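You operate a simulated robot arm through the tools that you are given. There is no shell and no other tool. Be economical: measure what you need, move in short steps, check, and stop when the job is done.

Carry out the task below with a simulated two-armed robot. There is one attempt and no reset: what you move stays moved.

JOB
Close both stop valves, then drain the wash bowl and the dip bowl.
Fine: both plugs go on the sink ledge; let each bowl run empty. Set down upright: green plug, purple plug.
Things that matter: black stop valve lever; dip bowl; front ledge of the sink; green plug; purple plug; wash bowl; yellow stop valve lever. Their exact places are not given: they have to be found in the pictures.

Only the result counts: the job must be done as asked and must still hold three seconds after the hand-in. Knocking over, shifting, dropping, spilling or breaking anything else fails it.

ROBOT AND FRAMES
Two 7-joint arms with fingered hands on one trunk, on a base that drives. Base frame: it is fixed to the floor where the robot stands at the start and does not move with it; the origin is under the middle of the robot, x ahead of it, y to its left, z up. Readings come in m, degrees, newtons and seconds.
The left shoulder is at the start at [0.07, 0.142, 1.339], the right one opposite. With the tool pointing down near the work surface each hand reaches from about 0.1 to 0.64 m from the robot's upright axis, wherever it stands, measured 20 degrees to its own side. Places, roughly: black stop valve lever [0.7, -0.7, 1.3]; dip bowl [0.3, -0.8, 0.8]; front ledge of the sink [0.2, -0.3, 0.9]; green plug (7x7x14 cm) [0.5, 0.1, 0.8]; purple plug (7x7x14 cm) [0.3, -0.8, 0.8]; wash bowl [0.5, 0.1, 0.8]; yellow stop valve lever [0.8, -0.2, 1.3]. Payload 3.6 kg a hand.
The tool frame of a hand sits at the grasp point between the pads (the TCP): z along the fingers, y along the line on which they close. The tips reach 0.025 m beyond it. Largest opening 0.088 m; the body of the gripper starts 0.029 m behind the TCP. The gripper is a hand of 5 fingers: y runs from the thumb to the fingers, the wrist lies at [-0.013, -0.097, -0.162] in the tool frame, and closing takes about 1.5 s.
Orientation is that of the tool frame in the base frame, as a unit quaternion [w, x, y, z]. With the fingers straight down and the wrist toward the robot, the tool's x, y and z point along [0, 1, 0], [1, 0, 0] and [0, 0, -1] of the base frame.

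CONTROLS
- The arms move only by the tool play_rows. It takes "left_commands", "right_commands" or both (then of equal length, played together; a hand with none holds still); each is a list of rows, each an object of numbers (a shift or turn left out is 0, a gripper value left out holds the last): "x", "y", "z": the shift along the base's x, y, z in units of 30 mm (1.0 is 30 mm); "rx", "ry", "rz": the turn, a rotation vector about the base's x, y, z in units of 5 degrees (1.0 is 5 degrees); "fingers": the opening, from 0 (shut) to 1 (fully open). In form: [{"x": .., "y": .., "z": .., "rx": .., "ry": .., "rz": .., "fingers": ..}, ...]. A call has 1 to 8 rows; each row shifts and turns the commanded pose from where the row before left it. A call with a number of a shift or a turn outside -1 to 1 is refused whole. Rows are played at 5 a second. More than 0.05 m and 8.6 degrees between two rows, or a gripper value outside its range, and nothing of the call is played. A pose out of reach is approached as far as the arm can. The call stops where the force on the tool passes 40 N (or 10 N more than at its start, if that is more) or the arm is blocked; 0.2 s more then pass. The fingers move at their own pace (about 0.072 m/s each) and stop on an object; they squeeze with about 32 N. The grip force told is the motor's: it shows also when the fingers shut on nothing. Time passes only in rows, and 0.2 s behind the last, so rows that do not move let the fingers close. It gives the time, the measured TCP pose, the force on the tool (base axes), the opening and the grip force at its end, in the units of the frame above (readings bear some noise), with the torque about the TCP (base axes, N m) and any sound that the robot's microphone picked up.
- Cameras (640 x 400 px; columns grow to the right, rows downward): "scene" is now at [0.1166, -0.0389, 1.5591]; the picture's right is [-0.51, -0.86, 0.00], its down [-0.55, 0.32, -0.77] and it looks along [0.66, -0.40, -0.63] (base axes); focal length 214 px, centre (320, 200). "left" rides on the left gripper at [-0.059, -0.079, -0.105] in its tool frame; the picture's right is [-0.73, -0.32, 0.61], its down [0.62, -0.68, 0.38] and it looks along [0.29, 0.66, 0.70] (tool axes); focal length 234 px, centre (320, 200). "right" rides on the right gripper at [0.059, -0.079, -0.105] in its tool frame; the picture's right is [-0.73, 0.32, -0.61], its down [-0.62, -0.68, 0.38] and it looks along [-0.29, 0.66, 0.70] (tool axes); focal length 234 px, centre (320, 200).
- camera(camera): a new picture of that camera. The clock stands still meanwhile.
- lift_body(by): slides the trunk up (or, below 0, down) by that many m; the arms and the scene camera ride with it, the base frame stays. It gives what a move gives, with no picture.
- drive_base(legs): drives the robot by 1 to 6 legs, each [ahead, left, turn to the left] in m, m and degrees, along the robot's own axes; the way and the turn of a leg run together, so that a leg with both is an arc; at most 1.5 m and 180 degrees a leg. The arms and the cameras ride along, it lands a little off, and it stops where it bumps. It gives what a move gives.
- preshape(shape, hand): the hand has 5 fingers and takes this shape, open, in about a second: jaw (thumb against the fingers, like two jaws); tri (thumb and two fingers); tip (a fingertip pinch); poke (one finger out to press); point (the index stretched); flat (the hand flat); cup (the hand cupped); fist (a fist). The gripper value then closes the fingers along that shape, each until it touches; the sizes above hold for jaw. It gives what a move gives, with no picture.
- pan_tilt(pan, tilt): turns the head with the scene camera to pan (to the left, within 86 degrees either way) and tilt (down, from -29 to 69), counted from straight ahead of the robot. It gives what a move gives.
- probe_pixels(camera, pixels): for up to 12 pixels [column, row] of the newest picture of that camera ("zoom" is the newest enlarged one), the place [x, y, z] in the base frame of the surface seen there, good to about 0.003 m, but the place of the scene camera against the robot may be out by one fixed shift of up to 0.012 m in any direction. The clock stands still meanwhile.
- inspect(camera, box): a new picture of the part [left, top, right, bottom] of that camera's present view, enlarged. The clock stands still meanwhile.
- job_done(): hands the job in; it is judged then, once.

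Work in short steps. Measure before you move; look again where a grasp or a placing could have gone wrong, and mend it. You have 80 turns and 70 pictures in all, those below and enlarged ones among them. Open the grippers and draw the arms clear of the work before you hand the job in, unless the task says otherwise; then end with one line.

The tools are called after "Call:" as name(argument=value, ...) on one line, values as JSON. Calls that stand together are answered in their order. play_rows: Moves the arms, as the interface text tells. Its arguments: {"type":"object","properties":{"left_commands":{"type":"array","items":{"type":"object","properties":{"x":{"type":"number"},"y":{"type":"number"},"z":{"type":"number"},"rx":{"type":"number"},"ry":{"type":"number"},"rz":{"type":"number"},"fingers":{"type":"number"}}}},"right_commands":{"type":"array","items":{"type":"object","properties":{"x":{"type":"number"},"y":{"type":"number"},"z":{"type":"number"},"rx":{"type":"number"},"ry":{"type":"number"},"rz":{"type":"number"},"fingers":{"type":"number"}}}}},"required":[]} The other tools are called the same way: lift_body (by) slides the trunk up or down; preshape (shape, hand) gives the hand a shape; drive_base (legs) drives the base; pan_tilt (pan, tilt) turns the head that bears the scene camera; camera (camera) takes a picture; probe_pixels (camera, pixels) gives the place of the surface under pixels of a picture; inspect (camera, box) takes an enlarged picture of a part of a camera's view; job_done () hands the job in.

At the start:

```text
time: 0.0
left_eef_pos: [0.4092, -0.0269, 1.4479]
left_orientation: [0.001, 0.707, 0.707, -0.001]
left_ft_force: [0.4, -0.5, -0.3]
left_torque: [0.02, 0.0, 0.0]
left_finger_gap: 0.0874
left_finger_force: 0.0
left_shape: jaw
right_eef_pos: [0.3081, -0.4761, 1.4038]
right_orientation: [-0.001, 0.707, 0.707, -0.001]
right_ft_force: [-0.5, -0.3, -0.3]
right_torque: [-0.01, -0.01, -0.02]
right_finger_gap: 0.0874
right_finger_force: 0.0
right_shape: jaw
trunk travel left (down, up): [-0.875, 0.065]
robot x, y, heading: [0.0018, 0.0032, 0.0]
head pan, tilt: [-30.8, 39.4]
```

scene: 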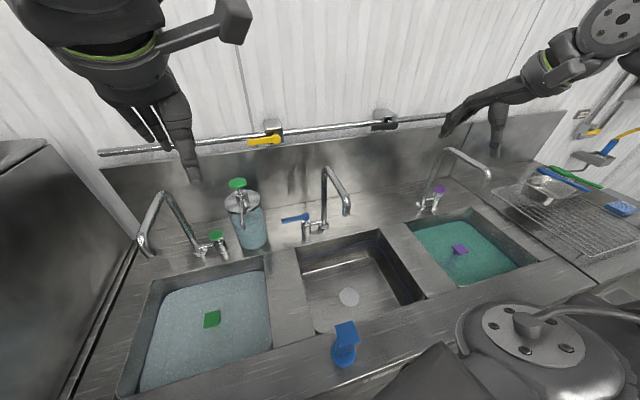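
right: 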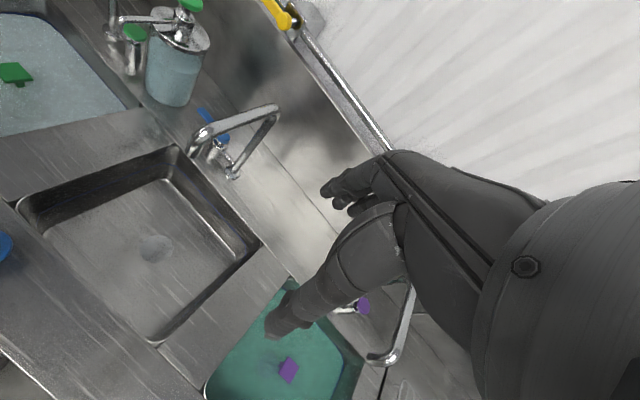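
left: 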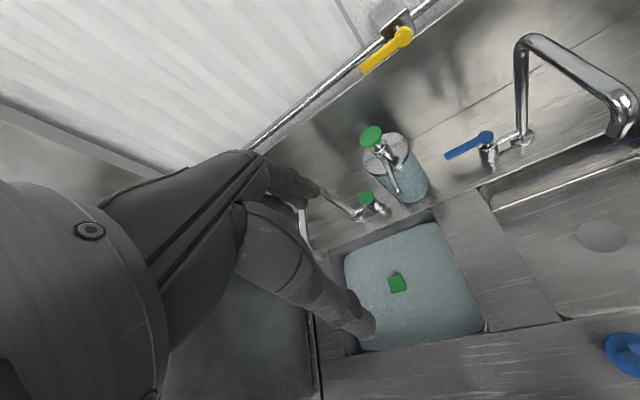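

The scene shows the yellow lever near (264,141), black lever near (385,122), green plug (212,319), purple plug (460,250). I probe these and enlarge the valve regions.

Call:
probe_pixels(camera="scene", pixels=[[252, 142], [270, 139], [272, 130], [378, 126], [385, 124], [212, 319], [460, 250], [200, 340], [450, 265], [300, 370], [348, 345], [240, 385]])

Call:
inspect(camera="scene", box=[220, 90, 440, 228])

```text
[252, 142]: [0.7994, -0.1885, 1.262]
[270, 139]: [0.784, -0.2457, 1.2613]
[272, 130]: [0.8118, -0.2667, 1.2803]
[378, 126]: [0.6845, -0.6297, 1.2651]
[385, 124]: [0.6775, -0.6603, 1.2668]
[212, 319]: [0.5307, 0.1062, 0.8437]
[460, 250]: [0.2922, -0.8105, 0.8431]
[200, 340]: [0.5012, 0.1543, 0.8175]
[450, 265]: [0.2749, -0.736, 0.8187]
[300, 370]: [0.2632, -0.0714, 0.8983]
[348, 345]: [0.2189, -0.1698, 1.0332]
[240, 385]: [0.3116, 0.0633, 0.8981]
```

```text
2.90 times, centred on (330, 159) of scene
```

zoom: 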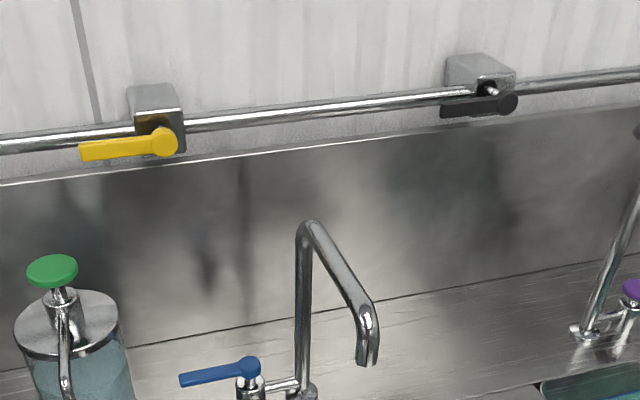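

The levers lie along the pipe (open), so each needs a quarter turn about the axis that comes out of the wall. I probe the details in the zoom.

Call:
probe_pixels(camera="zoom", pixels=[[84, 152], [120, 147], [164, 142], [172, 120], [150, 95], [60, 141], [445, 110], [480, 104], [508, 103], [490, 90], [400, 97], [250, 122]])

Call:
inspect(camera="scene", box=[120, 220, 360, 400])

Call:
inspect(camera="scene", box=[380, 160, 640, 322])

```text
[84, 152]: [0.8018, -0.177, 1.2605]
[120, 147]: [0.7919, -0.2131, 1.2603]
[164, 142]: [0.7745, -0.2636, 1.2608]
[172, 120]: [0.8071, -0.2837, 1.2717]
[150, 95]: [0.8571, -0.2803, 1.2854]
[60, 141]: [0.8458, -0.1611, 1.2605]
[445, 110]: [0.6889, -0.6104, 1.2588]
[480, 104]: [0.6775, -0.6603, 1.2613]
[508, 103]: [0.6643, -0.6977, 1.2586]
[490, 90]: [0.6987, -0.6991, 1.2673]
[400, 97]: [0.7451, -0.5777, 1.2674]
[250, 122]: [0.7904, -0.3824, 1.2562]
```

```text
2.22 times, centred on (240, 310) of scene
```

zoom: 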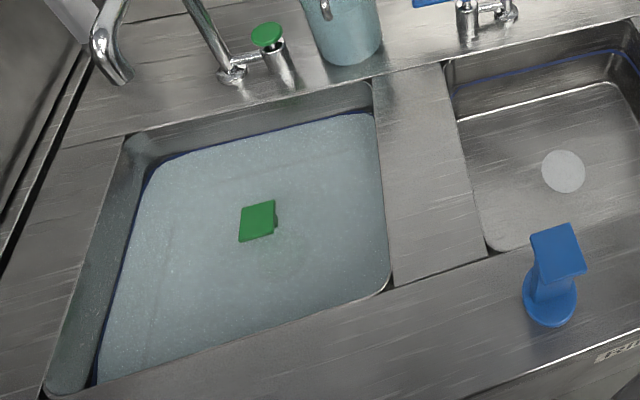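

```text
2.46 times, centred on (510, 241) of scene
```

zoom: 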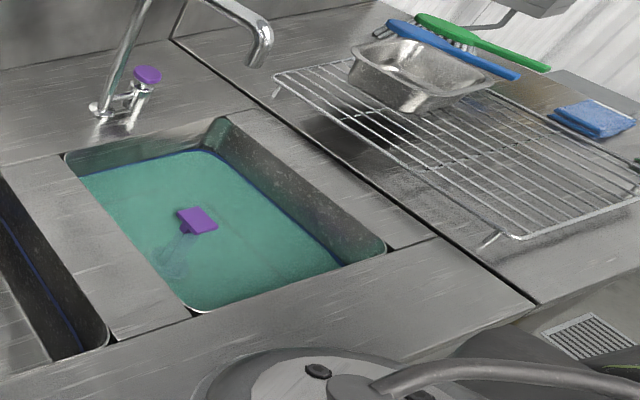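

In the sink frame the wall is yawed about -14.5°, valve hubs about 0.82 m out and plugs about 0.49 m out. I probe the front edge, the ledge and the shapes of the plugs.

Call:
probe_pixels(camera="scene", pixels=[[366, 374], [380, 366], [300, 396], [390, 340], [420, 345], [280, 350], [344, 325], [336, 358], [355, 340], [206, 314], [219, 312], [206, 326]])

Call:
drive_base(legs=[[0, 0, -14.5]])

Call:
pan_tilt(pan=0, tilt=60)

Call:
camera(camera="scene")

```text
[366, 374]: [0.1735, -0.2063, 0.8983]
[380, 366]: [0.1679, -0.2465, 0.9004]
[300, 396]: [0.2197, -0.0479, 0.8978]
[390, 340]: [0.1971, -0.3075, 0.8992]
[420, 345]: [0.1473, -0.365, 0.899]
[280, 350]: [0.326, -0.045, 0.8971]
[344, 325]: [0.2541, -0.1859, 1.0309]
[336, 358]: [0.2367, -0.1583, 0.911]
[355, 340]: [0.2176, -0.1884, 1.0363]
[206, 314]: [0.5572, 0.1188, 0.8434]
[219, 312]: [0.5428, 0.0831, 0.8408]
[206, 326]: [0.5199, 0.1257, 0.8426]
```

```text
time: 1.3
left_eef_pos: [0.3902, -0.1296, 1.4483]
left_orientation: [0.0, 0.792, 0.611, -0.001]
left_ft_force: [0.2, -0.2, -0.3]
left_torque: [-0.02, 0.03, 0.02]
left_finger_gap: 0.0875
left_finger_force: 0.1
left_shape: jaw
right_eef_pos: [0.1786, -0.5373, 1.4025]
right_orientation: [0.0, 0.792, 0.61, 0.0]
right_ft_force: [-0.2, -0.3, 0.3]
right_torque: [-0.02, 0.0, 0.0]
right_finger_gap: 0.0874
right_finger_force: 0.1
right_shape: jaw
trunk travel left (down, up): [-0.875, 0.065]
robot x, y, heading: [0.0016, -0.0007, -14.6]
head pan, tilt: [-30.8, 39.4]
```

```text
time: 2.2
left_eef_pos: [0.3883, -0.1306, 1.4482]
left_orientation: [0.002, 0.792, 0.611, -0.001]
left_ft_force: [0.7, -0.5, -0.5]
left_torque: [-0.02, 0.01, -0.03]
left_finger_gap: 0.0874
left_finger_force: 0.0
left_shape: jaw
right_eef_pos: [0.1777, -0.539, 1.4026]
right_orientation: [0.0, 0.792, 0.611, 0.0]
right_ft_force: [0.1, -0.3, -0.5]
right_torque: [-0.02, -0.01, -0.03]
right_finger_gap: 0.0876
right_finger_force: 0.1
right_shape: jaw
trunk travel left (down, up): [-0.875, 0.065]
robot x, y, heading: [-0.0009, -0.0011, -14.8]
head pan, tilt: [0.0, 60.0]
```

```text
63 pictures are left
```

scene: 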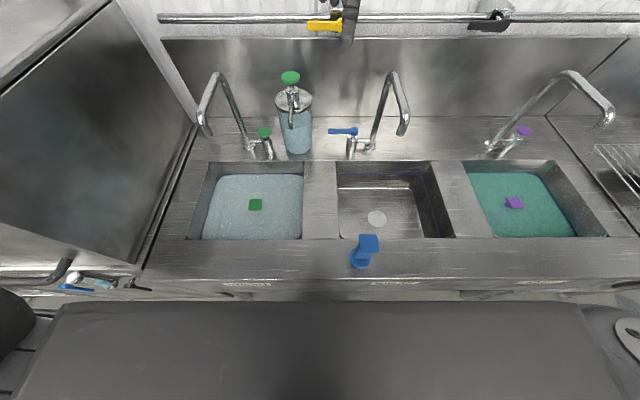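

Now the view is square to the wall. I probe the ledge edges, levers and plug tops.

Call:
probe_pixels(camera="scene", pixels=[[280, 243], [280, 274], [280, 278], [460, 243], [460, 274], [256, 205], [515, 203], [312, 26], [336, 26], [474, 28], [500, 27], [290, 77]])

Call:
inspect(camera="scene", box=[220, 170, 380, 270])

```text
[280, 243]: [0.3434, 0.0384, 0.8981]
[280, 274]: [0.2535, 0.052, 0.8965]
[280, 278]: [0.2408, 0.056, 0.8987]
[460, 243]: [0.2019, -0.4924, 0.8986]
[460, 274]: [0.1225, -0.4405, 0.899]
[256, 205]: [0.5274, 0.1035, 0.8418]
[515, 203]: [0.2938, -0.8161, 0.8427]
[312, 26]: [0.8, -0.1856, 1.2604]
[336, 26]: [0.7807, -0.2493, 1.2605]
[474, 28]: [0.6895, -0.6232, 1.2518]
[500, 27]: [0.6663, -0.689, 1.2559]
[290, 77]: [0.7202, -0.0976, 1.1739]
```

```text
4.00 times, centred on (300, 220) of scene
```

zoom: 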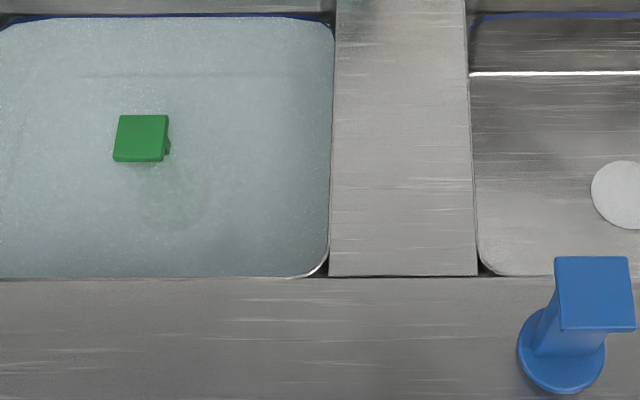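

The ledge spans about n = 0.21–0.325 m, with the hub of the yellow lever at (0.775,-0.264,1.26). I shape the left hand to poke and begin tilting it to point at the wall.

Call:
preshape(hand="left", shape="poke")

Call:
play_rows(left_commands=[{"rx": -0.254, "ry": -0.967, "x": 0.3, "y": -0.08}, {"rx": -0.254, "ry": -0.967, "x": 0.3, "y": -0.08}, {"rx": -0.254, "ry": -0.967, "x": 0.3, "y": -0.08}, {"rx": -0.254, "ry": -0.967, "x": 0.3, "y": -0.08}, {"rx": -0.254, "ry": -0.967, "x": 0.3, "y": -0.08}, {"rx": -0.254, "ry": -0.967, "x": 0.3, "y": -0.08}, {"rx": -0.254, "ry": -0.967, "x": 0.3, "y": -0.08}, {"rx": -0.254, "ry": -0.967, "x": 0.3, "y": -0.08}])

Call:
play_rows(left_commands=[{"rx": -0.254, "ry": -0.967, "x": 0.3, "y": -0.08}, {"rx": -0.254, "ry": -0.967, "x": 0.3, "y": -0.08}, {"rx": -0.254, "ry": -0.967, "x": 0.3, "y": -0.08}, {"rx": -0.254, "ry": -0.967, "x": 0.3, "y": -0.08}, {"rx": -0.254, "ry": -0.967, "x": 0.3, "y": -0.08}, {"rx": -0.254, "ry": -0.967, "x": 0.3, "y": -0.08}, {"rx": -0.254, "ry": -0.967, "x": 0.3, "y": -0.08}, {"rx": -0.254, "ry": -0.967, "x": 0.3, "y": -0.08}])

Call:
pan_tilt(pan=0, tilt=25)

Call:
camera(camera="scene")

Call:
camera(camera="left")

```text
time: 3.1
left_eef_pos: [0.3882, -0.129, 1.448]
left_orientation: [0.0, 0.792, 0.611, 0.0]
left_ft_force: [0.0, 0.9, 0.6]
left_torque: [0.0, -0.02, 0.0]
left_finger_gap: 0.0
left_finger_force: 0.0
left_shape: poke
right_eef_pos: [0.1783, -0.5386, 1.4028]
right_orientation: [-0.001, 0.792, 0.611, 0.0]
right_ft_force: [-0.1, 0.5, 0.3]
right_torque: [-0.01, -0.05, 0.0]
right_finger_gap: 0.0876
right_finger_force: 0.0
right_shape: jaw
trunk travel left (down, up): [-0.875, 0.065]
robot x, y, heading: [-0.0035, -0.0008, -14.8]
head pan, tilt: [0.0, 60.0]
```

```text
time: 4.9
left_eef_pos: [0.4619, -0.1477, 1.4479]
left_orientation: [0.271, 0.744, 0.574, 0.209]
left_ft_force: [0.6, -0.1, -0.5]
left_torque: [0.01, -0.02, -0.01]
left_finger_gap: 0.0
left_finger_force: 0.0
left_shape: poke
right_eef_pos: [0.1779, -0.539, 1.4028]
right_orientation: [0.0, 0.792, 0.611, 0.001]
right_ft_force: [0.3, 0.9, 0.2]
right_torque: [-0.04, -0.01, 0.0]
right_finger_gap: 0.0877
right_finger_force: 0.1
right_shape: jaw
trunk travel left (down, up): [-0.875, 0.065]
robot x, y, heading: [-0.0028, 0.0007, -15.0]
head pan, tilt: [0.0, 60.0]
```

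```text
time: 6.7
left_eef_pos: [0.5265, -0.1796, 1.4653]
left_orientation: [0.507, 0.608, 0.469, 0.392]
left_ft_force: [0.6, 0.2, -0.5]
left_torque: [0.06, -0.02, 0.04]
left_finger_gap: 0.0
left_finger_force: 0.1
left_shape: poke
left hand out of reach, approached as far as the arm can: row 8
right_eef_pos: [0.1784, -0.5403, 1.403]
right_orientation: [0.0, 0.792, 0.61, 0.001]
right_ft_force: [0.2, 0.1, 0.5]
right_torque: [-0.01, -0.01, -0.01]
right_finger_gap: 0.0875
right_finger_force: 0.0
right_shape: jaw
trunk travel left (down, up): [-0.875, 0.065]
robot x, y, heading: [-0.0006, 0.0013, -14.6]
head pan, tilt: [0.0, 60.0]
```

```text
time: 7.7
left_eef_pos: [0.5267, -0.1782, 1.4642]
left_orientation: [0.506, 0.609, 0.47, 0.39]
left_ft_force: [-1.1, 0.6, -0.2]
left_torque: [-0.03, 0.02, 0.01]
left_finger_gap: 0.0001
left_finger_force: 0.2
left_shape: poke
right_eef_pos: [0.1779, -0.539, 1.4023]
right_orientation: [-0.001, 0.792, 0.611, 0.0]
right_ft_force: [0.4, 0.4, 0.7]
right_torque: [0.01, -0.02, -0.03]
right_finger_gap: 0.0879
right_finger_force: 0.1
right_shape: jaw
trunk travel left (down, up): [-0.875, 0.065]
robot x, y, heading: [0.0023, 0.0018, -14.3]
head pan, tilt: [0.0, 25.0]
```

```text
61 pictures are left
```

scene: 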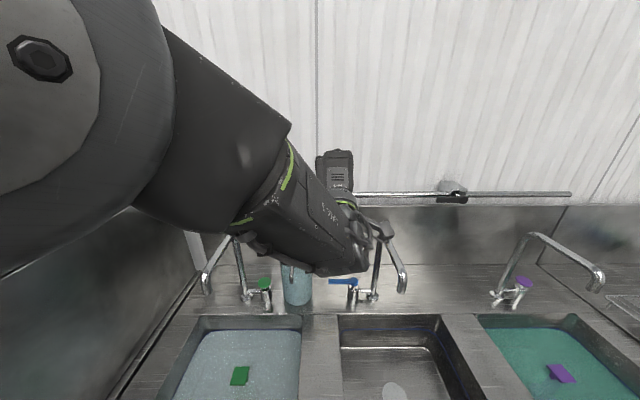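

```text
60 pictures are left
```

left: 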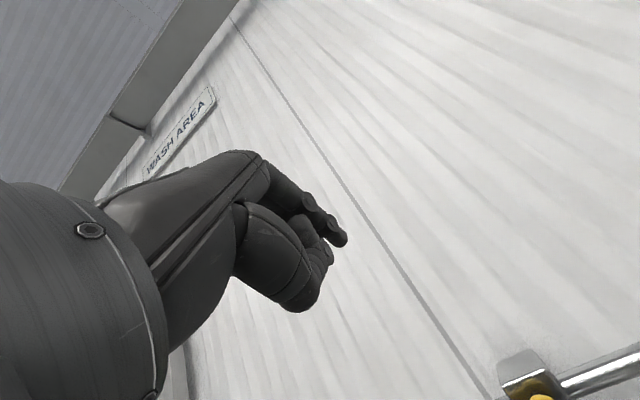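

The poke fingertip sits just beyond the TCP, and the arm limit stopped the tilt near 75°. I drive 0.2 m to the right so the yellow lever is on the left arm's own side and the black one on the right arm's side.

Call:
drive_base(legs=[[0, -0.2, 0]])

Call:
preshape(hand="right", shape="poke")

Call:
camera(camera="scene")

```text
time: 9.3
left_eef_pos: [0.4797, -0.362, 1.4654]
left_orientation: [0.508, 0.608, 0.47, 0.39]
left_ft_force: [-0.1, 0.8, 0.6]
left_torque: [-0.02, 0.05, 0.0]
left_finger_gap: 0.0001
left_finger_force: 0.1
left_shape: poke
right_eef_pos: [0.1309, -0.7235, 1.4057]
right_orientation: [0.002, 0.791, 0.612, -0.002]
right_ft_force: [-0.3, -0.1, 0.0]
right_torque: [-0.05, -0.04, 0.0]
right_finger_gap: 0.0876
right_finger_force: 0.1
right_shape: jaw
trunk travel left (down, up): [-0.875, 0.065]
robot x, y, heading: [-0.0506, -0.1918, -14.7]
head pan, tilt: [0.0, 25.0]
```

```text
time: 10.2
left_eef_pos: [0.4772, -0.3691, 1.4644]
left_orientation: [0.506, 0.609, 0.47, 0.391]
left_ft_force: [0.0, -0.4, -0.8]
left_torque: [-0.05, 0.01, 0.04]
left_finger_gap: 0.0
left_finger_force: 0.0
left_shape: poke
right_eef_pos: [0.1284, -0.7292, 1.4028]
right_orientation: [0.0, 0.791, 0.611, 0.0]
right_ft_force: [0.2, -0.2, -0.6]
right_torque: [0.02, 0.01, -0.02]
right_finger_gap: 0.0001
right_finger_force: 0.1
right_shape: poke
trunk travel left (down, up): [-0.875, 0.065]
robot x, y, heading: [-0.0529, -0.1863, -14.6]
head pan, tilt: [0.0, 25.0]
```

```text
59 pictures are left
```

scene: 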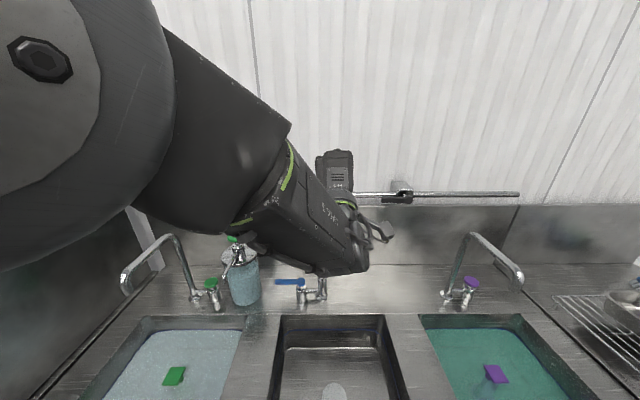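

Left TCP is at n=0.555, u=0.236. I move it left along the wall to the lever's tip, and start tilting the right hand while it moves left and forward.

Call:
play_rows(left_commands=[{"x": 0.25, "y": 0.98}, {"x": 0.25, "y": 0.98}, {"x": 0.25, "y": 0.98}, {"x": 0.25, "y": 0.98}, {"x": 0.25, "y": 0.98}, {"x": 0.25, "y": 0.98}, {"x": 0.25, "y": 0.98}, {"x": 0.25, "y": 0.98}], right_commands=[{"rx": -0.254, "ry": -0.967, "x": 0.6, "y": 0.3}, {"rx": -0.254, "ry": -0.967, "x": 0.6, "y": 0.3}, {"rx": -0.254, "ry": -0.967, "x": 0.6, "y": 0.3}, {"rx": -0.254, "ry": -0.967, "x": 0.6, "y": 0.3}, {"rx": -0.254, "ry": -0.967, "x": 0.6, "y": 0.3}, {"rx": -0.254, "ry": -0.967, "x": 0.6, "y": 0.3}, {"rx": -0.254, "ry": -0.967, "x": 0.6, "y": 0.3}, {"rx": -0.254, "ry": -0.967, "x": 0.6, "y": 0.3}])

Call:
play_rows(left_commands=[{"rx": -0.254, "ry": -0.967}, {"rx": -0.254, "ry": -0.967}, {"x": 0.5, "y": -0.13}, {"x": 0.5, "y": -0.13}, {"x": 0.5, "y": -0.13}, {"x": 0.5, "y": -0.13}, {}, {}], right_commands=[{"rx": -0.254, "ry": -0.967, "x": 0.6, "y": 0.3}, {"rx": -0.254, "ry": -0.967, "x": 0.6, "y": 0.3}, {"rx": -0.254, "ry": -0.967, "x": 0.6, "y": 0.3}, {"rx": -0.254, "ry": -0.967, "x": 0.6, "y": 0.3}, {"rx": -0.254, "ry": -0.967, "x": 0.6, "y": 0.3}, {"rx": -0.254, "ry": -0.967, "x": 0.6, "y": 0.3}, {"rx": -0.254, "ry": -0.967, "x": 0.6, "y": 0.3}, {"rx": -0.254, "ry": -0.967, "x": 0.6, "y": 0.3}])

Call:
camera(camera="scene")

Call:
camera(camera="left")

Call:
camera(camera="right")

```text
time: 12.0
left_eef_pos: [0.5462, -0.1437, 1.4997]
left_orientation: [0.507, 0.609, 0.469, 0.391]
left_ft_force: [-0.2, 0.9, -0.4]
left_torque: [0.03, 0.0, 0.01]
left_finger_gap: 0.0
left_finger_force: 0.0
left_shape: poke
left hand out of reach, approached as far as the arm can: row 1, 2, 3, 4
right_eef_pos: [0.273, -0.6544, 1.4029]
right_orientation: [0.27, 0.743, 0.575, 0.21]
right_ft_force: [-0.5, 0.4, 0.2]
right_torque: [-0.01, 0.01, 0.01]
right_finger_gap: 0.0002
right_finger_force: 0.0
right_shape: poke
trunk travel left (down, up): [-0.875, 0.065]
robot x, y, heading: [-0.0526, -0.1879, -14.6]
head pan, tilt: [0.0, 25.0]
```

```text
time: 13.8
left_eef_pos: [0.6077, -0.1606, 1.4981]
left_orientation: [0.558, 0.562, 0.434, 0.429]
left_ft_force: [0.0, 0.2, 0.9]
left_torque: [-0.05, -0.01, 0.02]
left_finger_gap: 0.0
left_finger_force: 0.1
left_shape: poke
right_eef_pos: [0.4177, -0.5838, 1.404]
right_orientation: [0.51, 0.608, 0.468, 0.39]
right_ft_force: [-0.9, 0.6, 0.9]
right_torque: [-0.03, -0.01, -0.02]
right_finger_gap: 0.0
right_finger_force: 0.0
right_shape: poke
trunk travel left (down, up): [-0.875, 0.065]
robot x, y, heading: [-0.0468, -0.1886, -14.9]
head pan, tilt: [0.0, 25.0]
```

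```text
58 pictures are left
```

scene: 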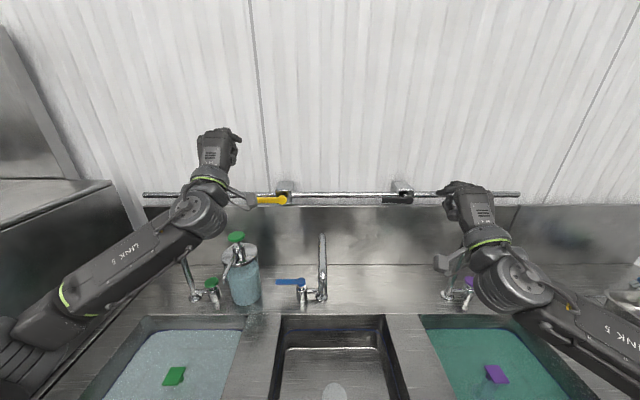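

```text
57 pictures are left
```

left: 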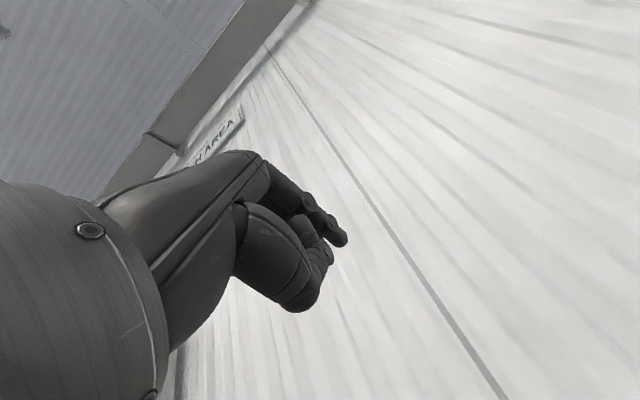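

```text
56 pictures are left
```

right: 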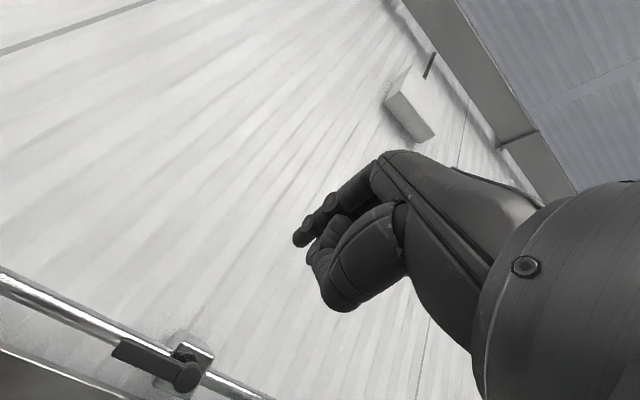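

Left hand is now horizontal, pointing at the wall (n=0.63, u=0.00). I bring both hands toward the wall above their levers, staying at z≈1.35.

Call:
play_rows(left_commands=[{"x": 0.62, "y": -0.088, "z": -0.7}, {"x": 0.62, "y": -0.088, "z": -0.7}, {"x": 0.62, "y": -0.088, "z": -0.7}, {"x": 0.62, "y": -0.088, "z": -0.7}, {"x": 0.62, "y": -0.088, "z": -0.7}, {"x": 0.62, "y": -0.088, "z": -0.7}, {"x": 0.62, "y": -0.088, "z": -0.7}, {}], right_commands=[{"rx": -0.254, "ry": -0.967, "x": 0.9, "y": -0.143, "z": -0.257}, {"rx": -0.254, "ry": -0.967, "x": 0.9, "y": -0.143, "z": -0.257}, {"x": 0.9, "y": -0.143, "z": -0.257}, {"x": 0.9, "y": -0.143, "z": -0.257}, {"x": 0.9, "y": -0.143, "z": -0.257}, {"x": 0.9, "y": -0.143, "z": -0.257}, {"x": 0.9, "y": -0.143, "z": -0.257}, {}])

Call:
pan_tilt(pan=6, tilt=25)

Call:
inspect(camera="scene", box=[180, 100, 500, 300])

Call:
camera(camera="left")

Call:
camera(camera="right")

```text
time: 15.6
left_eef_pos: [0.7324, -0.1795, 1.3524]
left_orientation: [0.558, 0.561, 0.433, 0.43]
left_ft_force: [0.2, 0.5, -0.4]
left_torque: [0.0, 0.0, 0.0]
left_finger_gap: 0.0
left_finger_force: 0.1
left_shape: poke
right_eef_pos: [0.6054, -0.6141, 1.3486]
right_orientation: [0.56, 0.56, 0.432, 0.43]
right_ft_force: [-0.5, -0.6, 0.4]
right_torque: [0.04, 0.02, -0.06]
right_finger_gap: 0.0
right_finger_force: 0.1
right_shape: poke
trunk travel left (down, up): [-0.875, 0.065]
robot x, y, heading: [-0.0475, -0.1909, -14.5]
head pan, tilt: [0.0, 25.0]
```

```text
time: 16.3
left_eef_pos: [0.732, -0.1796, 1.3535]
left_orientation: [0.558, 0.561, 0.434, 0.431]
left_ft_force: [0.9, 0.1, 0.3]
left_torque: [-0.01, 0.0, 0.0]
left_finger_gap: 0.0001
left_finger_force: 0.1
left_shape: poke
right_eef_pos: [0.6043, -0.6137, 1.3494]
right_orientation: [0.56, 0.56, 0.432, 0.432]
right_ft_force: [0.2, 0.1, 1.3]
right_torque: [0.02, 0.01, 0.01]
right_finger_gap: 0.0002
right_finger_force: 0.0
right_shape: poke
trunk travel left (down, up): [-0.875, 0.065]
robot x, y, heading: [-0.0496, -0.1922, -14.6]
head pan, tilt: [6.0, 25.0]
```

```text
2.00 times, centred on (340, 200) of scene
```

zoom: 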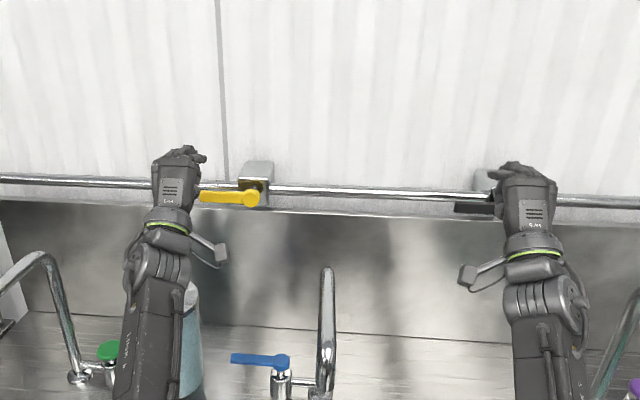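

```text
54 pictures are left
```

left: 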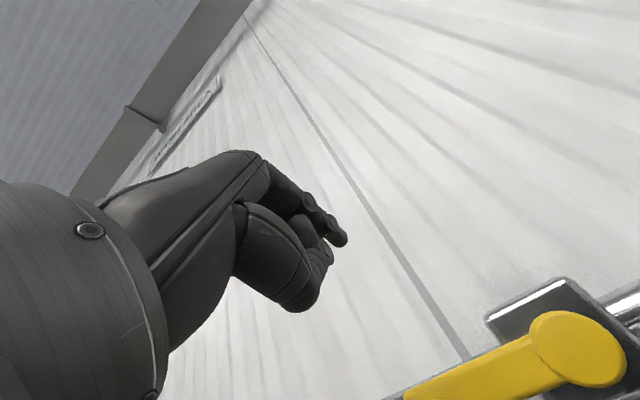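

```text
53 pictures are left
```

right: 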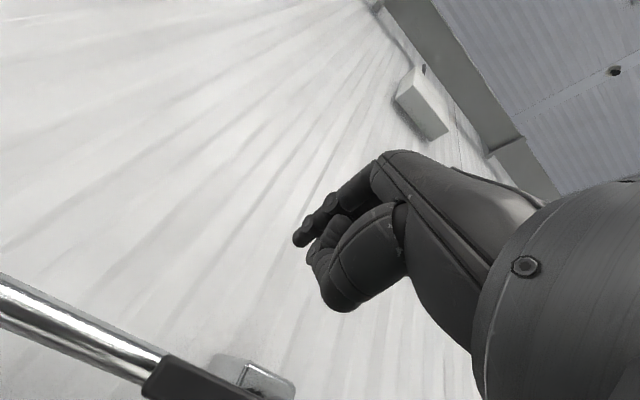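

I probe the levers and fingertips through the wrist cameras, which carry no fixed shift.

Call:
probe_pixels(camera="left", pixels=[[342, 240], [335, 228], [318, 270], [290, 305], [575, 345], [480, 378], [420, 395], [545, 315], [600, 375], [630, 300], [525, 300]])

Call:
probe_pixels(camera="right", pixels=[[299, 240], [305, 228], [325, 270], [350, 305], [170, 375], [215, 395], [160, 360], [190, 385], [100, 340], [240, 365], [270, 380]])

```text
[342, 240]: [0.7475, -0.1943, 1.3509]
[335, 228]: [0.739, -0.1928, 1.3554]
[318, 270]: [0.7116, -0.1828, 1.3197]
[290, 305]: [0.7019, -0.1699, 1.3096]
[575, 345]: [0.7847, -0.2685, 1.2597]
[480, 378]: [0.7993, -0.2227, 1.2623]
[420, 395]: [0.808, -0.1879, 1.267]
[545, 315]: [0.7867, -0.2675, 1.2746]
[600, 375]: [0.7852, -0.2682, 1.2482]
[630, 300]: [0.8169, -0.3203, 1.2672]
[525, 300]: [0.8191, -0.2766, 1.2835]
```

```text
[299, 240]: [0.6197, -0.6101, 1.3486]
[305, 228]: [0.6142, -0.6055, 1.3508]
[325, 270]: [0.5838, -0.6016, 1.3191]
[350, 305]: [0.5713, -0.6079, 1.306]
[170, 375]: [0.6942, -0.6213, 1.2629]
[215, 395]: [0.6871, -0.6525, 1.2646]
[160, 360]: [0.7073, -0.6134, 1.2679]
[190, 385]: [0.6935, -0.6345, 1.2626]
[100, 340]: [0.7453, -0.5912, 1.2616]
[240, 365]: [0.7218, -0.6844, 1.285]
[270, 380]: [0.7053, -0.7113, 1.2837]
```

True (wrist-camera) places: yellow hub (0.785,-0.2685,1.26), lever face n≈0.827; black hub ≈(0.674,-0.703,1.26). I push both fingertips forward above the lever ends, then down to z≈1.30.

Call:
play_rows(left_commands=[{"x": 0.73, "y": -0.075}, {"x": 0.73, "y": -0.075}, {"x": 0.73, "y": -0.075}, {"z": -0.6}, {"z": -0.6}, {"z": -0.5}, {}], right_commands=[{"x": 0.855, "y": -0.155}, {"x": 0.855, "y": -0.155}, {"x": 0.855, "y": -0.155}, {"z": -0.6}, {"z": -0.6}, {"z": -0.4}, {}])

Call:
camera(camera="left")

Call:
camera(camera="right")

```text
time: 17.9
left_eef_pos: [0.7968, -0.1861, 1.3034]
left_orientation: [0.558, 0.562, 0.433, 0.43]
left_ft_force: [-0.3, -0.1, 1.0]
left_torque: [-0.02, 0.02, 0.0]
left_finger_gap: 0.0001
left_finger_force: 0.0
left_shape: poke
left hand out of reach, approached as far as the arm can: row 6
right_eef_pos: [0.6799, -0.6256, 1.3012]
right_orientation: [0.56, 0.56, 0.432, 0.432]
right_ft_force: [0.0, 0.1, 0.5]
right_torque: [-0.03, -0.01, 0.05]
right_finger_gap: 0.0
right_finger_force: 0.1
right_shape: poke
trunk travel left (down, up): [-0.875, 0.065]
robot x, y, heading: [-0.0447, -0.1879, -14.7]
head pan, tilt: [6.0, 25.0]
```

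```text
52 pictures are left
```

left: 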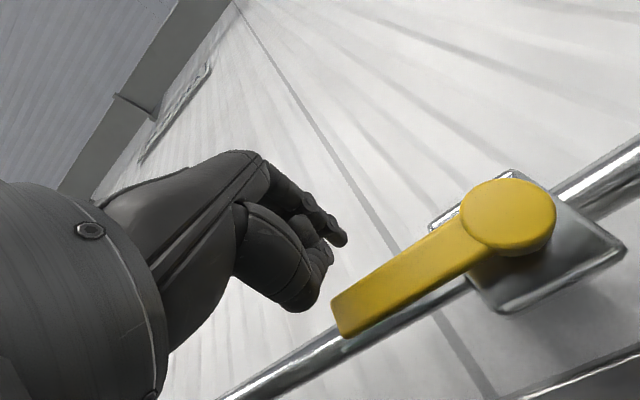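

```text
51 pictures are left
```

right: 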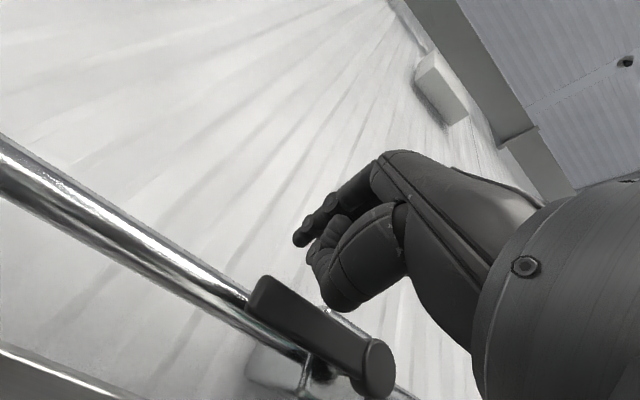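

Left reported a reach limit on the way down at z≈1.30. I raise both hands 0.1 m and lower the trunk 0.1 m, so that the lower part of the arc comes into reach.

Call:
play_rows(left_commands=[{"z": 0.85}, {"z": 0.85}, {"z": 0.85}, {"z": 0.85}], right_commands=[{"z": 0.85}, {"z": 0.85}, {"z": 0.85}, {"z": 0.85}])

Call:
lift_body(by=-0.1)

```text
time: 18.9
left_eef_pos: [0.809, -0.1871, 1.406]
left_orientation: [0.558, 0.562, 0.434, 0.43]
left_ft_force: [0.3, 0.4, -0.1]
left_torque: [-0.01, 0.01, 0.02]
left_finger_gap: 0.0
left_finger_force: 0.1
left_shape: poke
left hand out of reach, approached as far as the arm can: row 1, 2, 3
right_eef_pos: [0.682, -0.6262, 1.4031]
right_orientation: [0.56, 0.56, 0.433, 0.43]
right_ft_force: [-0.9, 0.1, 0.2]
right_torque: [0.03, 0.01, 0.02]
right_finger_gap: 0.0
right_finger_force: 0.1
right_shape: poke
trunk travel left (down, up): [-0.875, 0.065]
robot x, y, heading: [-0.0495, -0.1887, -14.5]
head pan, tilt: [6.0, 25.0]
```

```text
time: 20.2
left_eef_pos: [0.8094, -0.1873, 1.3054]
left_orientation: [0.558, 0.561, 0.433, 0.431]
left_ft_force: [-0.5, -0.1, 0.0]
left_torque: [-0.01, -0.01, 0.0]
left_finger_gap: 0.0
left_finger_force: 0.0
left_shape: poke
right_eef_pos: [0.6825, -0.6258, 1.302]
right_orientation: [0.56, 0.56, 0.433, 0.43]
right_ft_force: [0.6, -0.5, 0.9]
right_torque: [0.03, 0.01, -0.02]
right_finger_gap: 0.0
right_finger_force: 0.0
right_shape: poke
trunk travel left (down, up): [-0.775, 0.165]
robot x, y, heading: [-0.0511, -0.1915, -14.5]
head pan, tilt: [6.0, 25.0]
```

Left TCP is now at n=0.83, just above the lever. I start the downward arc of the yellow lever (to about 45°) and watch the force.

Call:
play_rows(left_commands=[{"x": -0.235, "y": -0.11, "z": -0.83}, {"x": 0.018, "y": 0.068, "z": -0.667}, {"x": -0.026, "y": -0.1, "z": -0.663}, {"x": -0.069, "y": -0.264, "z": -0.613}])

Call:
camera(camera="left")

```text
time: 21.0
left_eef_pos: [0.8036, -0.19, 1.2667]
left_orientation: [0.566, 0.553, 0.429, 0.436]
left_ft_force: [18.7, -2.3, 34.9]
left_torque: [-0.3, -0.24, 0.0]
left_finger_gap: 0.0
left_finger_force: 0.0
left_shape: poke
left hand out of reach, approached as far as the arm can: row 1
right_eef_pos: [0.6853, -0.6288, 1.3031]
right_orientation: [0.56, 0.56, 0.433, 0.43]
right_ft_force: [0.7, -0.6, -0.6]
right_torque: [-0.01, -0.01, -0.01]
right_finger_gap: 0.0001
right_finger_force: 0.0
right_shape: poke
trunk travel left (down, up): [-0.775, 0.165]
robot x, y, heading: [-0.0487, -0.1885, -14.9]
head pan, tilt: [6.0, 25.0]
stopped in row 3 (left hand): the force on the tool passed its limit (the readings are from after the stop); the commanded pose is now the measured one
```

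```text
50 pictures are left
```

left: 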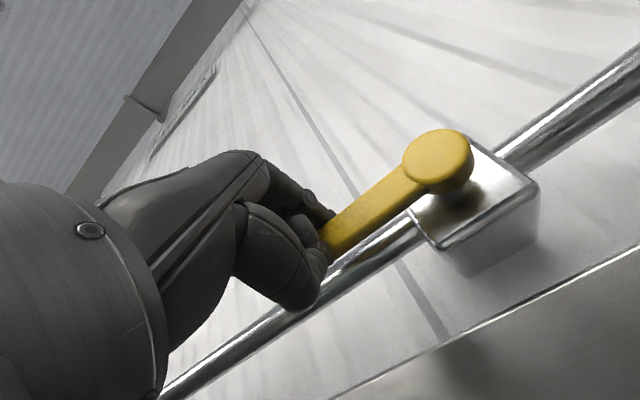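

The lever blocks downward at 35 N with little visible motion. I probe the lever to see if it turned at all.

Call:
probe_pixels(camera="left", pixels=[[435, 158], [410, 195], [380, 215], [345, 238], [350, 215], [325, 213], [330, 250], [300, 290], [395, 240], [360, 265]])

Call:
inspect(camera="left", box=[240, 110, 496, 270])

```text
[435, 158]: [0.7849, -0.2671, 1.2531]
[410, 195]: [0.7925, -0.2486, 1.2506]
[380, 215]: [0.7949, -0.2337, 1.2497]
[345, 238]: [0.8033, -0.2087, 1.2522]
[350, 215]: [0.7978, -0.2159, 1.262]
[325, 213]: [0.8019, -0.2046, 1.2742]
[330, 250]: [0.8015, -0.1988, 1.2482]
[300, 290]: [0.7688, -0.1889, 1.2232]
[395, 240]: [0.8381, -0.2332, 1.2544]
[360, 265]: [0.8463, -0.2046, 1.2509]
```

```text
2.50 times, centred on (368, 190) of left
```

zoom: 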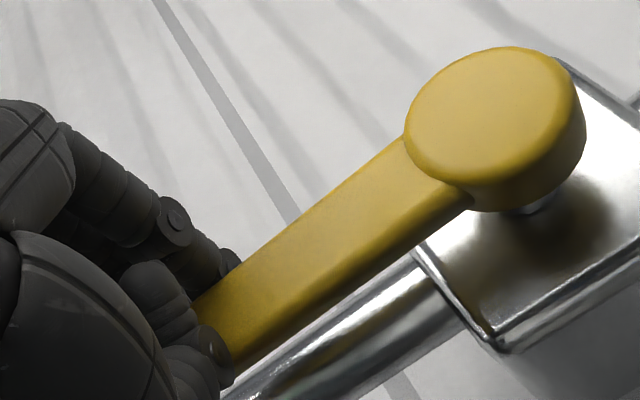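

The lever did not turn: it has a stop downward, so it must close upward. I retract, drop below the lever and come forward again under its end.

Call:
play_rows(left_commands=[{"x": -0.75, "y": 0.2, "z": 0.1}, {"x": -0.75, "y": 0.2}, {"x": -0.75, "y": 0.2}, {"z": -0.75}, {"z": -0.75}, {}])

Call:
play_rows(left_commands=[{"x": 0.75, "y": -0.2}, {"x": 0.75, "y": -0.2}, {"x": 0.75, "y": -0.2}, {}])

Call:
camera(camera="left")

```text
time: 21.2
left_eef_pos: [0.8035, -0.1897, 1.2671]
left_orientation: [0.567, 0.552, 0.427, 0.438]
left_ft_force: [21.3, -5.5, 26.0]
left_torque: [-0.24, -0.21, 0.04]
left_finger_gap: 0.0
left_finger_force: 0.1
left_shape: poke
right_eef_pos: [0.6844, -0.6281, 1.3006]
right_orientation: [0.56, 0.561, 0.432, 0.429]
right_ft_force: [0.3, 0.0, -0.1]
right_torque: [0.0, 0.0, -0.02]
right_finger_gap: 0.0
right_finger_force: 0.0
right_shape: poke
trunk travel left (down, up): [-0.775, 0.165]
robot x, y, heading: [-0.0496, -0.1893, -14.8]
head pan, tilt: [6.0, 25.0]
stopped in row 1 (left hand): the force on the tool passed its limit (the readings are from after the stop); the commanded pose is now the measured one
```

```text
time: 22.0
left_eef_pos: [0.8046, -0.1896, 1.2689]
left_orientation: [0.568, 0.552, 0.426, 0.438]
left_ft_force: [16.9, -5.6, 22.9]
left_torque: [-0.23, -0.2, 0.04]
left_finger_gap: 0.0
left_finger_force: 0.0
left_shape: poke
left hand out of reach, approached as far as the arm can: row 1, 2, 3
right_eef_pos: [0.6865, -0.6291, 1.3009]
right_orientation: [0.56, 0.561, 0.432, 0.43]
right_ft_force: [-0.3, -0.8, 0.1]
right_torque: [0.03, -0.01, 0.0]
right_finger_gap: 0.0
right_finger_force: 0.1
right_shape: poke
trunk travel left (down, up): [-0.775, 0.165]
robot x, y, heading: [-0.0477, -0.187, -14.6]
head pan, tilt: [6.0, 25.0]
stopped in row 3 (left hand): the force on the tool passed its limit (the readings are from after the stop); the commanded pose is now the measured one
```

```text
48 pictures are left
```

left: 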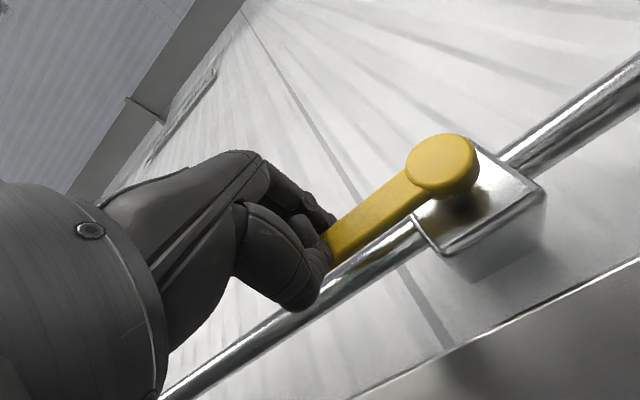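

The finger is still wedged on the lever; I lift straight up gently to unload, then retract.

Call:
play_rows(left_commands=[{"z": 0.4}, {"z": 0.5}, {"z": 0.5}, {}])

Call:
play_rows(left_commands=[{"x": -0.75, "y": 0.2}, {"x": -0.75, "y": 0.2}, {"x": -0.75, "y": 0.2}, {"z": -0.7}, {"z": -0.7}, {"z": -0.8}, {}])

```text
time: 23.0
left_eef_pos: [0.8017, -0.1885, 1.307]
left_orientation: [0.566, 0.554, 0.428, 0.436]
left_ft_force: [0.7, 0.5, -0.5]
left_torque: [0.02, -0.03, -0.01]
left_finger_gap: 0.0
left_finger_force: 0.1
left_shape: poke
right_eef_pos: [0.685, -0.6261, 1.303]
right_orientation: [0.56, 0.56, 0.432, 0.43]
right_ft_force: [-0.4, 0.2, -0.5]
right_torque: [0.0, -0.02, -0.03]
right_finger_gap: 0.0
right_finger_force: 0.1
right_shape: poke
trunk travel left (down, up): [-0.775, 0.165]
robot x, y, heading: [-0.0502, -0.1903, -14.7]
head pan, tilt: [6.0, 25.0]
```

```text
time: 24.6
left_eef_pos: [0.7373, -0.1696, 1.2421]
left_orientation: [0.566, 0.553, 0.428, 0.437]
left_ft_force: [-0.4, 0.0, 0.2]
left_torque: [0.0, -0.01, 0.0]
left_finger_gap: 0.0001
left_finger_force: 0.0
left_shape: poke
right_eef_pos: [0.6854, -0.627, 1.3031]
right_orientation: [0.56, 0.56, 0.432, 0.431]
right_ft_force: [0.2, 0.0, -0.5]
right_torque: [0.03, 0.01, 0.03]
right_finger_gap: 0.0001
right_finger_force: 0.0
right_shape: poke
trunk travel left (down, up): [-0.775, 0.165]
robot x, y, heading: [-0.0439, -0.1881, -14.5]
head pan, tilt: [6.0, 25.0]
```

Clear now. I raise both hands and lower the trunk another 0.1 m for better reach under the lever.

Call:
play_rows(left_commands=[{"z": 0.8}, {"z": 0.8}, {"z": 0.8}, {}], right_commands=[{"z": 0.9}, {"z": 0.9}, {"z": 0.9}, {"z": 0.9}])

Call:
lift_body(by=-0.1)

Call:
play_rows(left_commands=[{"x": 0.6, "y": -0.16, "z": 0.0}, {"x": 0.6, "y": -0.16}, {"x": 0.6, "y": -0.16}, {"x": 0.4, "y": -0.1}, {}])

Call:
camera(camera="left")

```text
time: 25.6
left_eef_pos: [0.7365, -0.1689, 1.3131]
left_orientation: [0.566, 0.553, 0.428, 0.437]
left_ft_force: [0.7, 0.2, -0.9]
left_torque: [-0.04, 0.0, 0.0]
left_finger_gap: 0.0002
left_finger_force: 0.0
left_shape: poke
right_eef_pos: [0.6852, -0.6263, 1.4095]
right_orientation: [0.561, 0.56, 0.432, 0.43]
right_ft_force: [-0.2, 0.4, 0.7]
right_torque: [0.02, 0.01, 0.04]
right_finger_gap: 0.0001
right_finger_force: 0.1
right_shape: poke
trunk travel left (down, up): [-0.775, 0.165]
robot x, y, heading: [-0.0498, -0.1911, -15.0]
head pan, tilt: [6.0, 25.0]
```

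```text
time: 27.0
left_eef_pos: [0.7371, -0.1689, 1.2133]
left_orientation: [0.566, 0.553, 0.427, 0.436]
left_ft_force: [0.8, -0.5, 0.3]
left_torque: [0.0, 0.02, -0.02]
left_finger_gap: 0.0001
left_finger_force: 0.1
left_shape: poke
right_eef_pos: [0.6856, -0.6282, 1.3093]
right_orientation: [0.561, 0.56, 0.433, 0.43]
right_ft_force: [-0.4, -0.2, 0.3]
right_torque: [0.01, -0.02, 0.01]
right_finger_gap: 0.0
right_finger_force: 0.0
right_shape: poke
trunk travel left (down, up): [-0.675, 0.265]
robot x, y, heading: [-0.0494, -0.1872, -15.0]
head pan, tilt: [6.0, 25.0]
```

```text
time: 28.2
left_eef_pos: [0.7981, -0.1918, 1.2201]
left_orientation: [0.567, 0.553, 0.425, 0.439]
left_ft_force: [-5.7, -10.0, -0.2]
left_torque: [-0.43, 0.32, 1.06]
left_finger_gap: 0.0
left_finger_force: 0.1
left_shape: poke
right_eef_pos: [0.6795, -0.6328, 1.3119]
right_orientation: [0.561, 0.56, 0.431, 0.432]
right_ft_force: [-0.4, 1.0, 0.3]
right_torque: [0.01, -0.03, 0.0]
right_finger_gap: 0.0
right_finger_force: 0.0
right_shape: poke
trunk travel left (down, up): [-0.675, 0.265]
robot x, y, heading: [-0.0456, -0.1921, -14.7]
head pan, tilt: [6.0, 25.0]
```

```text
47 pictures are left
```

left: 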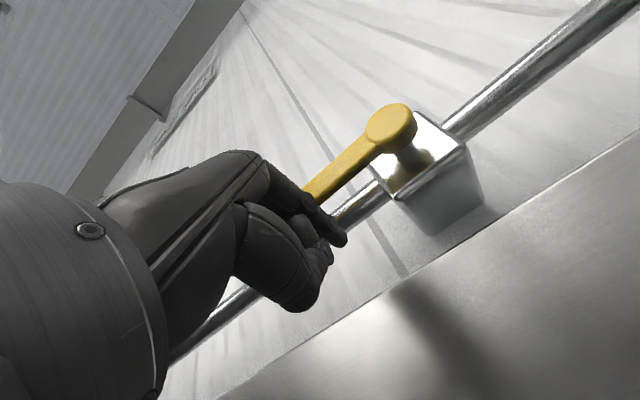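

An unexpected sideways load (-10 N in y, acting behind the TCP) suggests the hand body is touching the soap dispenser. I back out at once and look.

Call:
play_rows(left_commands=[{"x": -0.7, "y": 0.1}, {"x": -0.7, "y": 0.1}, {"x": -0.7, "y": 0.1}, {}])

Call:
camera(camera="scene")

```text
time: 29.2
left_eef_pos: [0.7408, -0.177, 1.2126]
left_orientation: [0.567, 0.554, 0.427, 0.436]
left_ft_force: [-0.5, 0.2, -0.1]
left_torque: [0.02, -0.02, -0.04]
left_finger_gap: 0.0002
left_finger_force: 0.0
left_shape: poke
right_eef_pos: [0.6859, -0.6276, 1.3102]
right_orientation: [0.56, 0.56, 0.432, 0.431]
right_ft_force: [0.1, -0.8, 0.2]
right_torque: [0.0, -0.01, 0.04]
right_finger_gap: 0.0
right_finger_force: 0.1
right_shape: poke
trunk travel left (down, up): [-0.675, 0.265]
robot x, y, heading: [-0.0506, -0.1894, -14.7]
head pan, tilt: [6.0, 25.0]
```

```text
46 pictures are left
```

scene: 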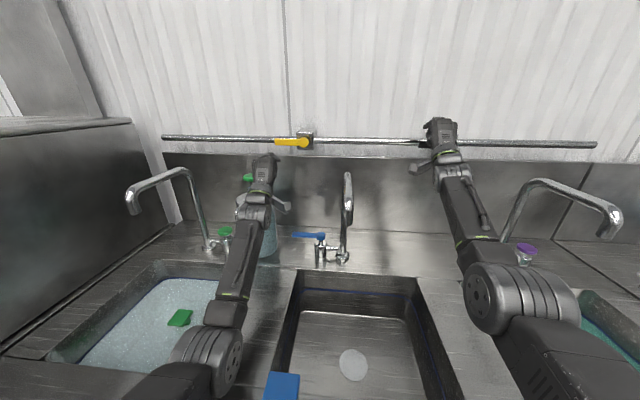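

The dispenser still stands. I check whether it moved by probing its top against the earlier (0.720,-0.098,1.174).

Call:
inspect(camera="scene", box=[200, 120, 360, 280])

Call:
probe_pixels(camera="scene", pixels=[[248, 178], [245, 178], [251, 177], [272, 245], [238, 204], [290, 142], [303, 142]])

```text
2.50 times, centred on (280, 200) of scene
```

zoom: 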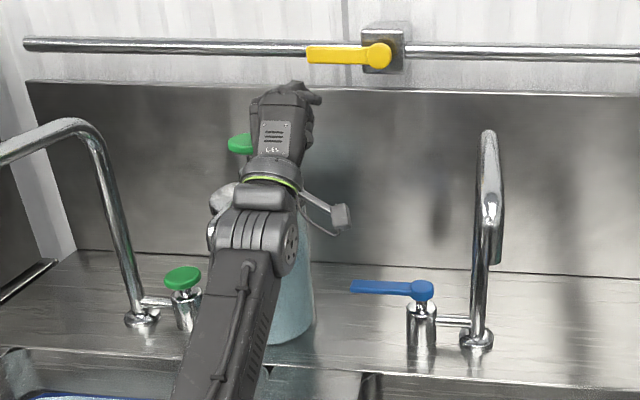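

```text
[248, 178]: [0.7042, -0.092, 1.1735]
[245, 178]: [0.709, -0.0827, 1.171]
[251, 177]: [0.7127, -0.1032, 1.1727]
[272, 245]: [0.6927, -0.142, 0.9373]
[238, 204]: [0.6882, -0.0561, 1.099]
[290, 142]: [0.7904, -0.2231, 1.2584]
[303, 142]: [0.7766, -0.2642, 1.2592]
```

The dispenser is not visibly shifted. I yaw the left hand 25° to the left about the fingertip so that its body swings right, away from the dispenser, then check.

Call:
play_rows(left_commands=[{"rz": 1, "x": -0.1}, {"rz": 1, "x": -0.1}, {"rz": 1}, {"rz": 1}, {"rz": 1}, {}])

Call:
inspect(camera="scene", box=[200, 120, 360, 280])

Call:
camera(camera="left")

```text
time: 30.6
left_eef_pos: [0.7351, -0.1772, 1.2134]
left_orientation: [0.457, 0.447, 0.538, 0.549]
left_ft_force: [0.0, -0.3, 0.4]
left_torque: [0.01, -0.04, 0.01]
left_finger_gap: 0.0
left_finger_force: 0.0
left_shape: poke
right_eef_pos: [0.6864, -0.6272, 1.3096]
right_orientation: [0.561, 0.56, 0.433, 0.43]
right_ft_force: [-0.2, -0.5, 0.3]
right_torque: [0.0, 0.0, 0.02]
right_finger_gap: 0.0
right_finger_force: 0.0
right_shape: poke
trunk travel left (down, up): [-0.675, 0.265]
robot x, y, heading: [-0.0486, -0.192, -14.8]
head pan, tilt: [6.0, 25.0]
```

```text
2.50 times, centred on (280, 200) of scene
```

zoom: 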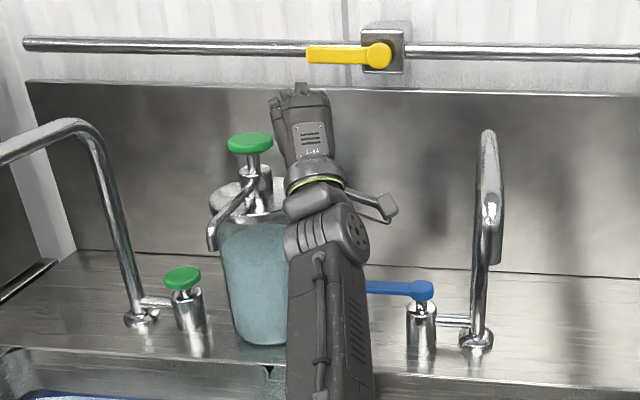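

```text
43 pictures are left
```

left: 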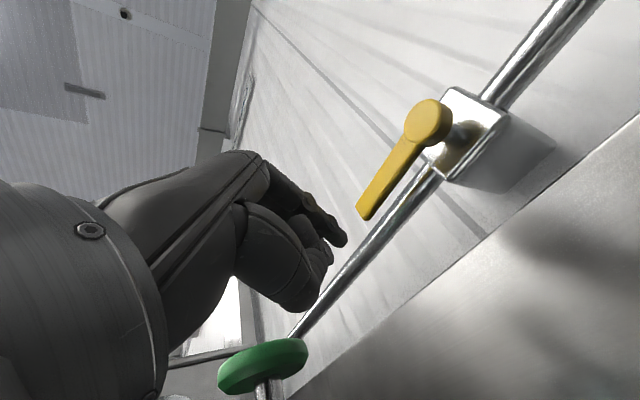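

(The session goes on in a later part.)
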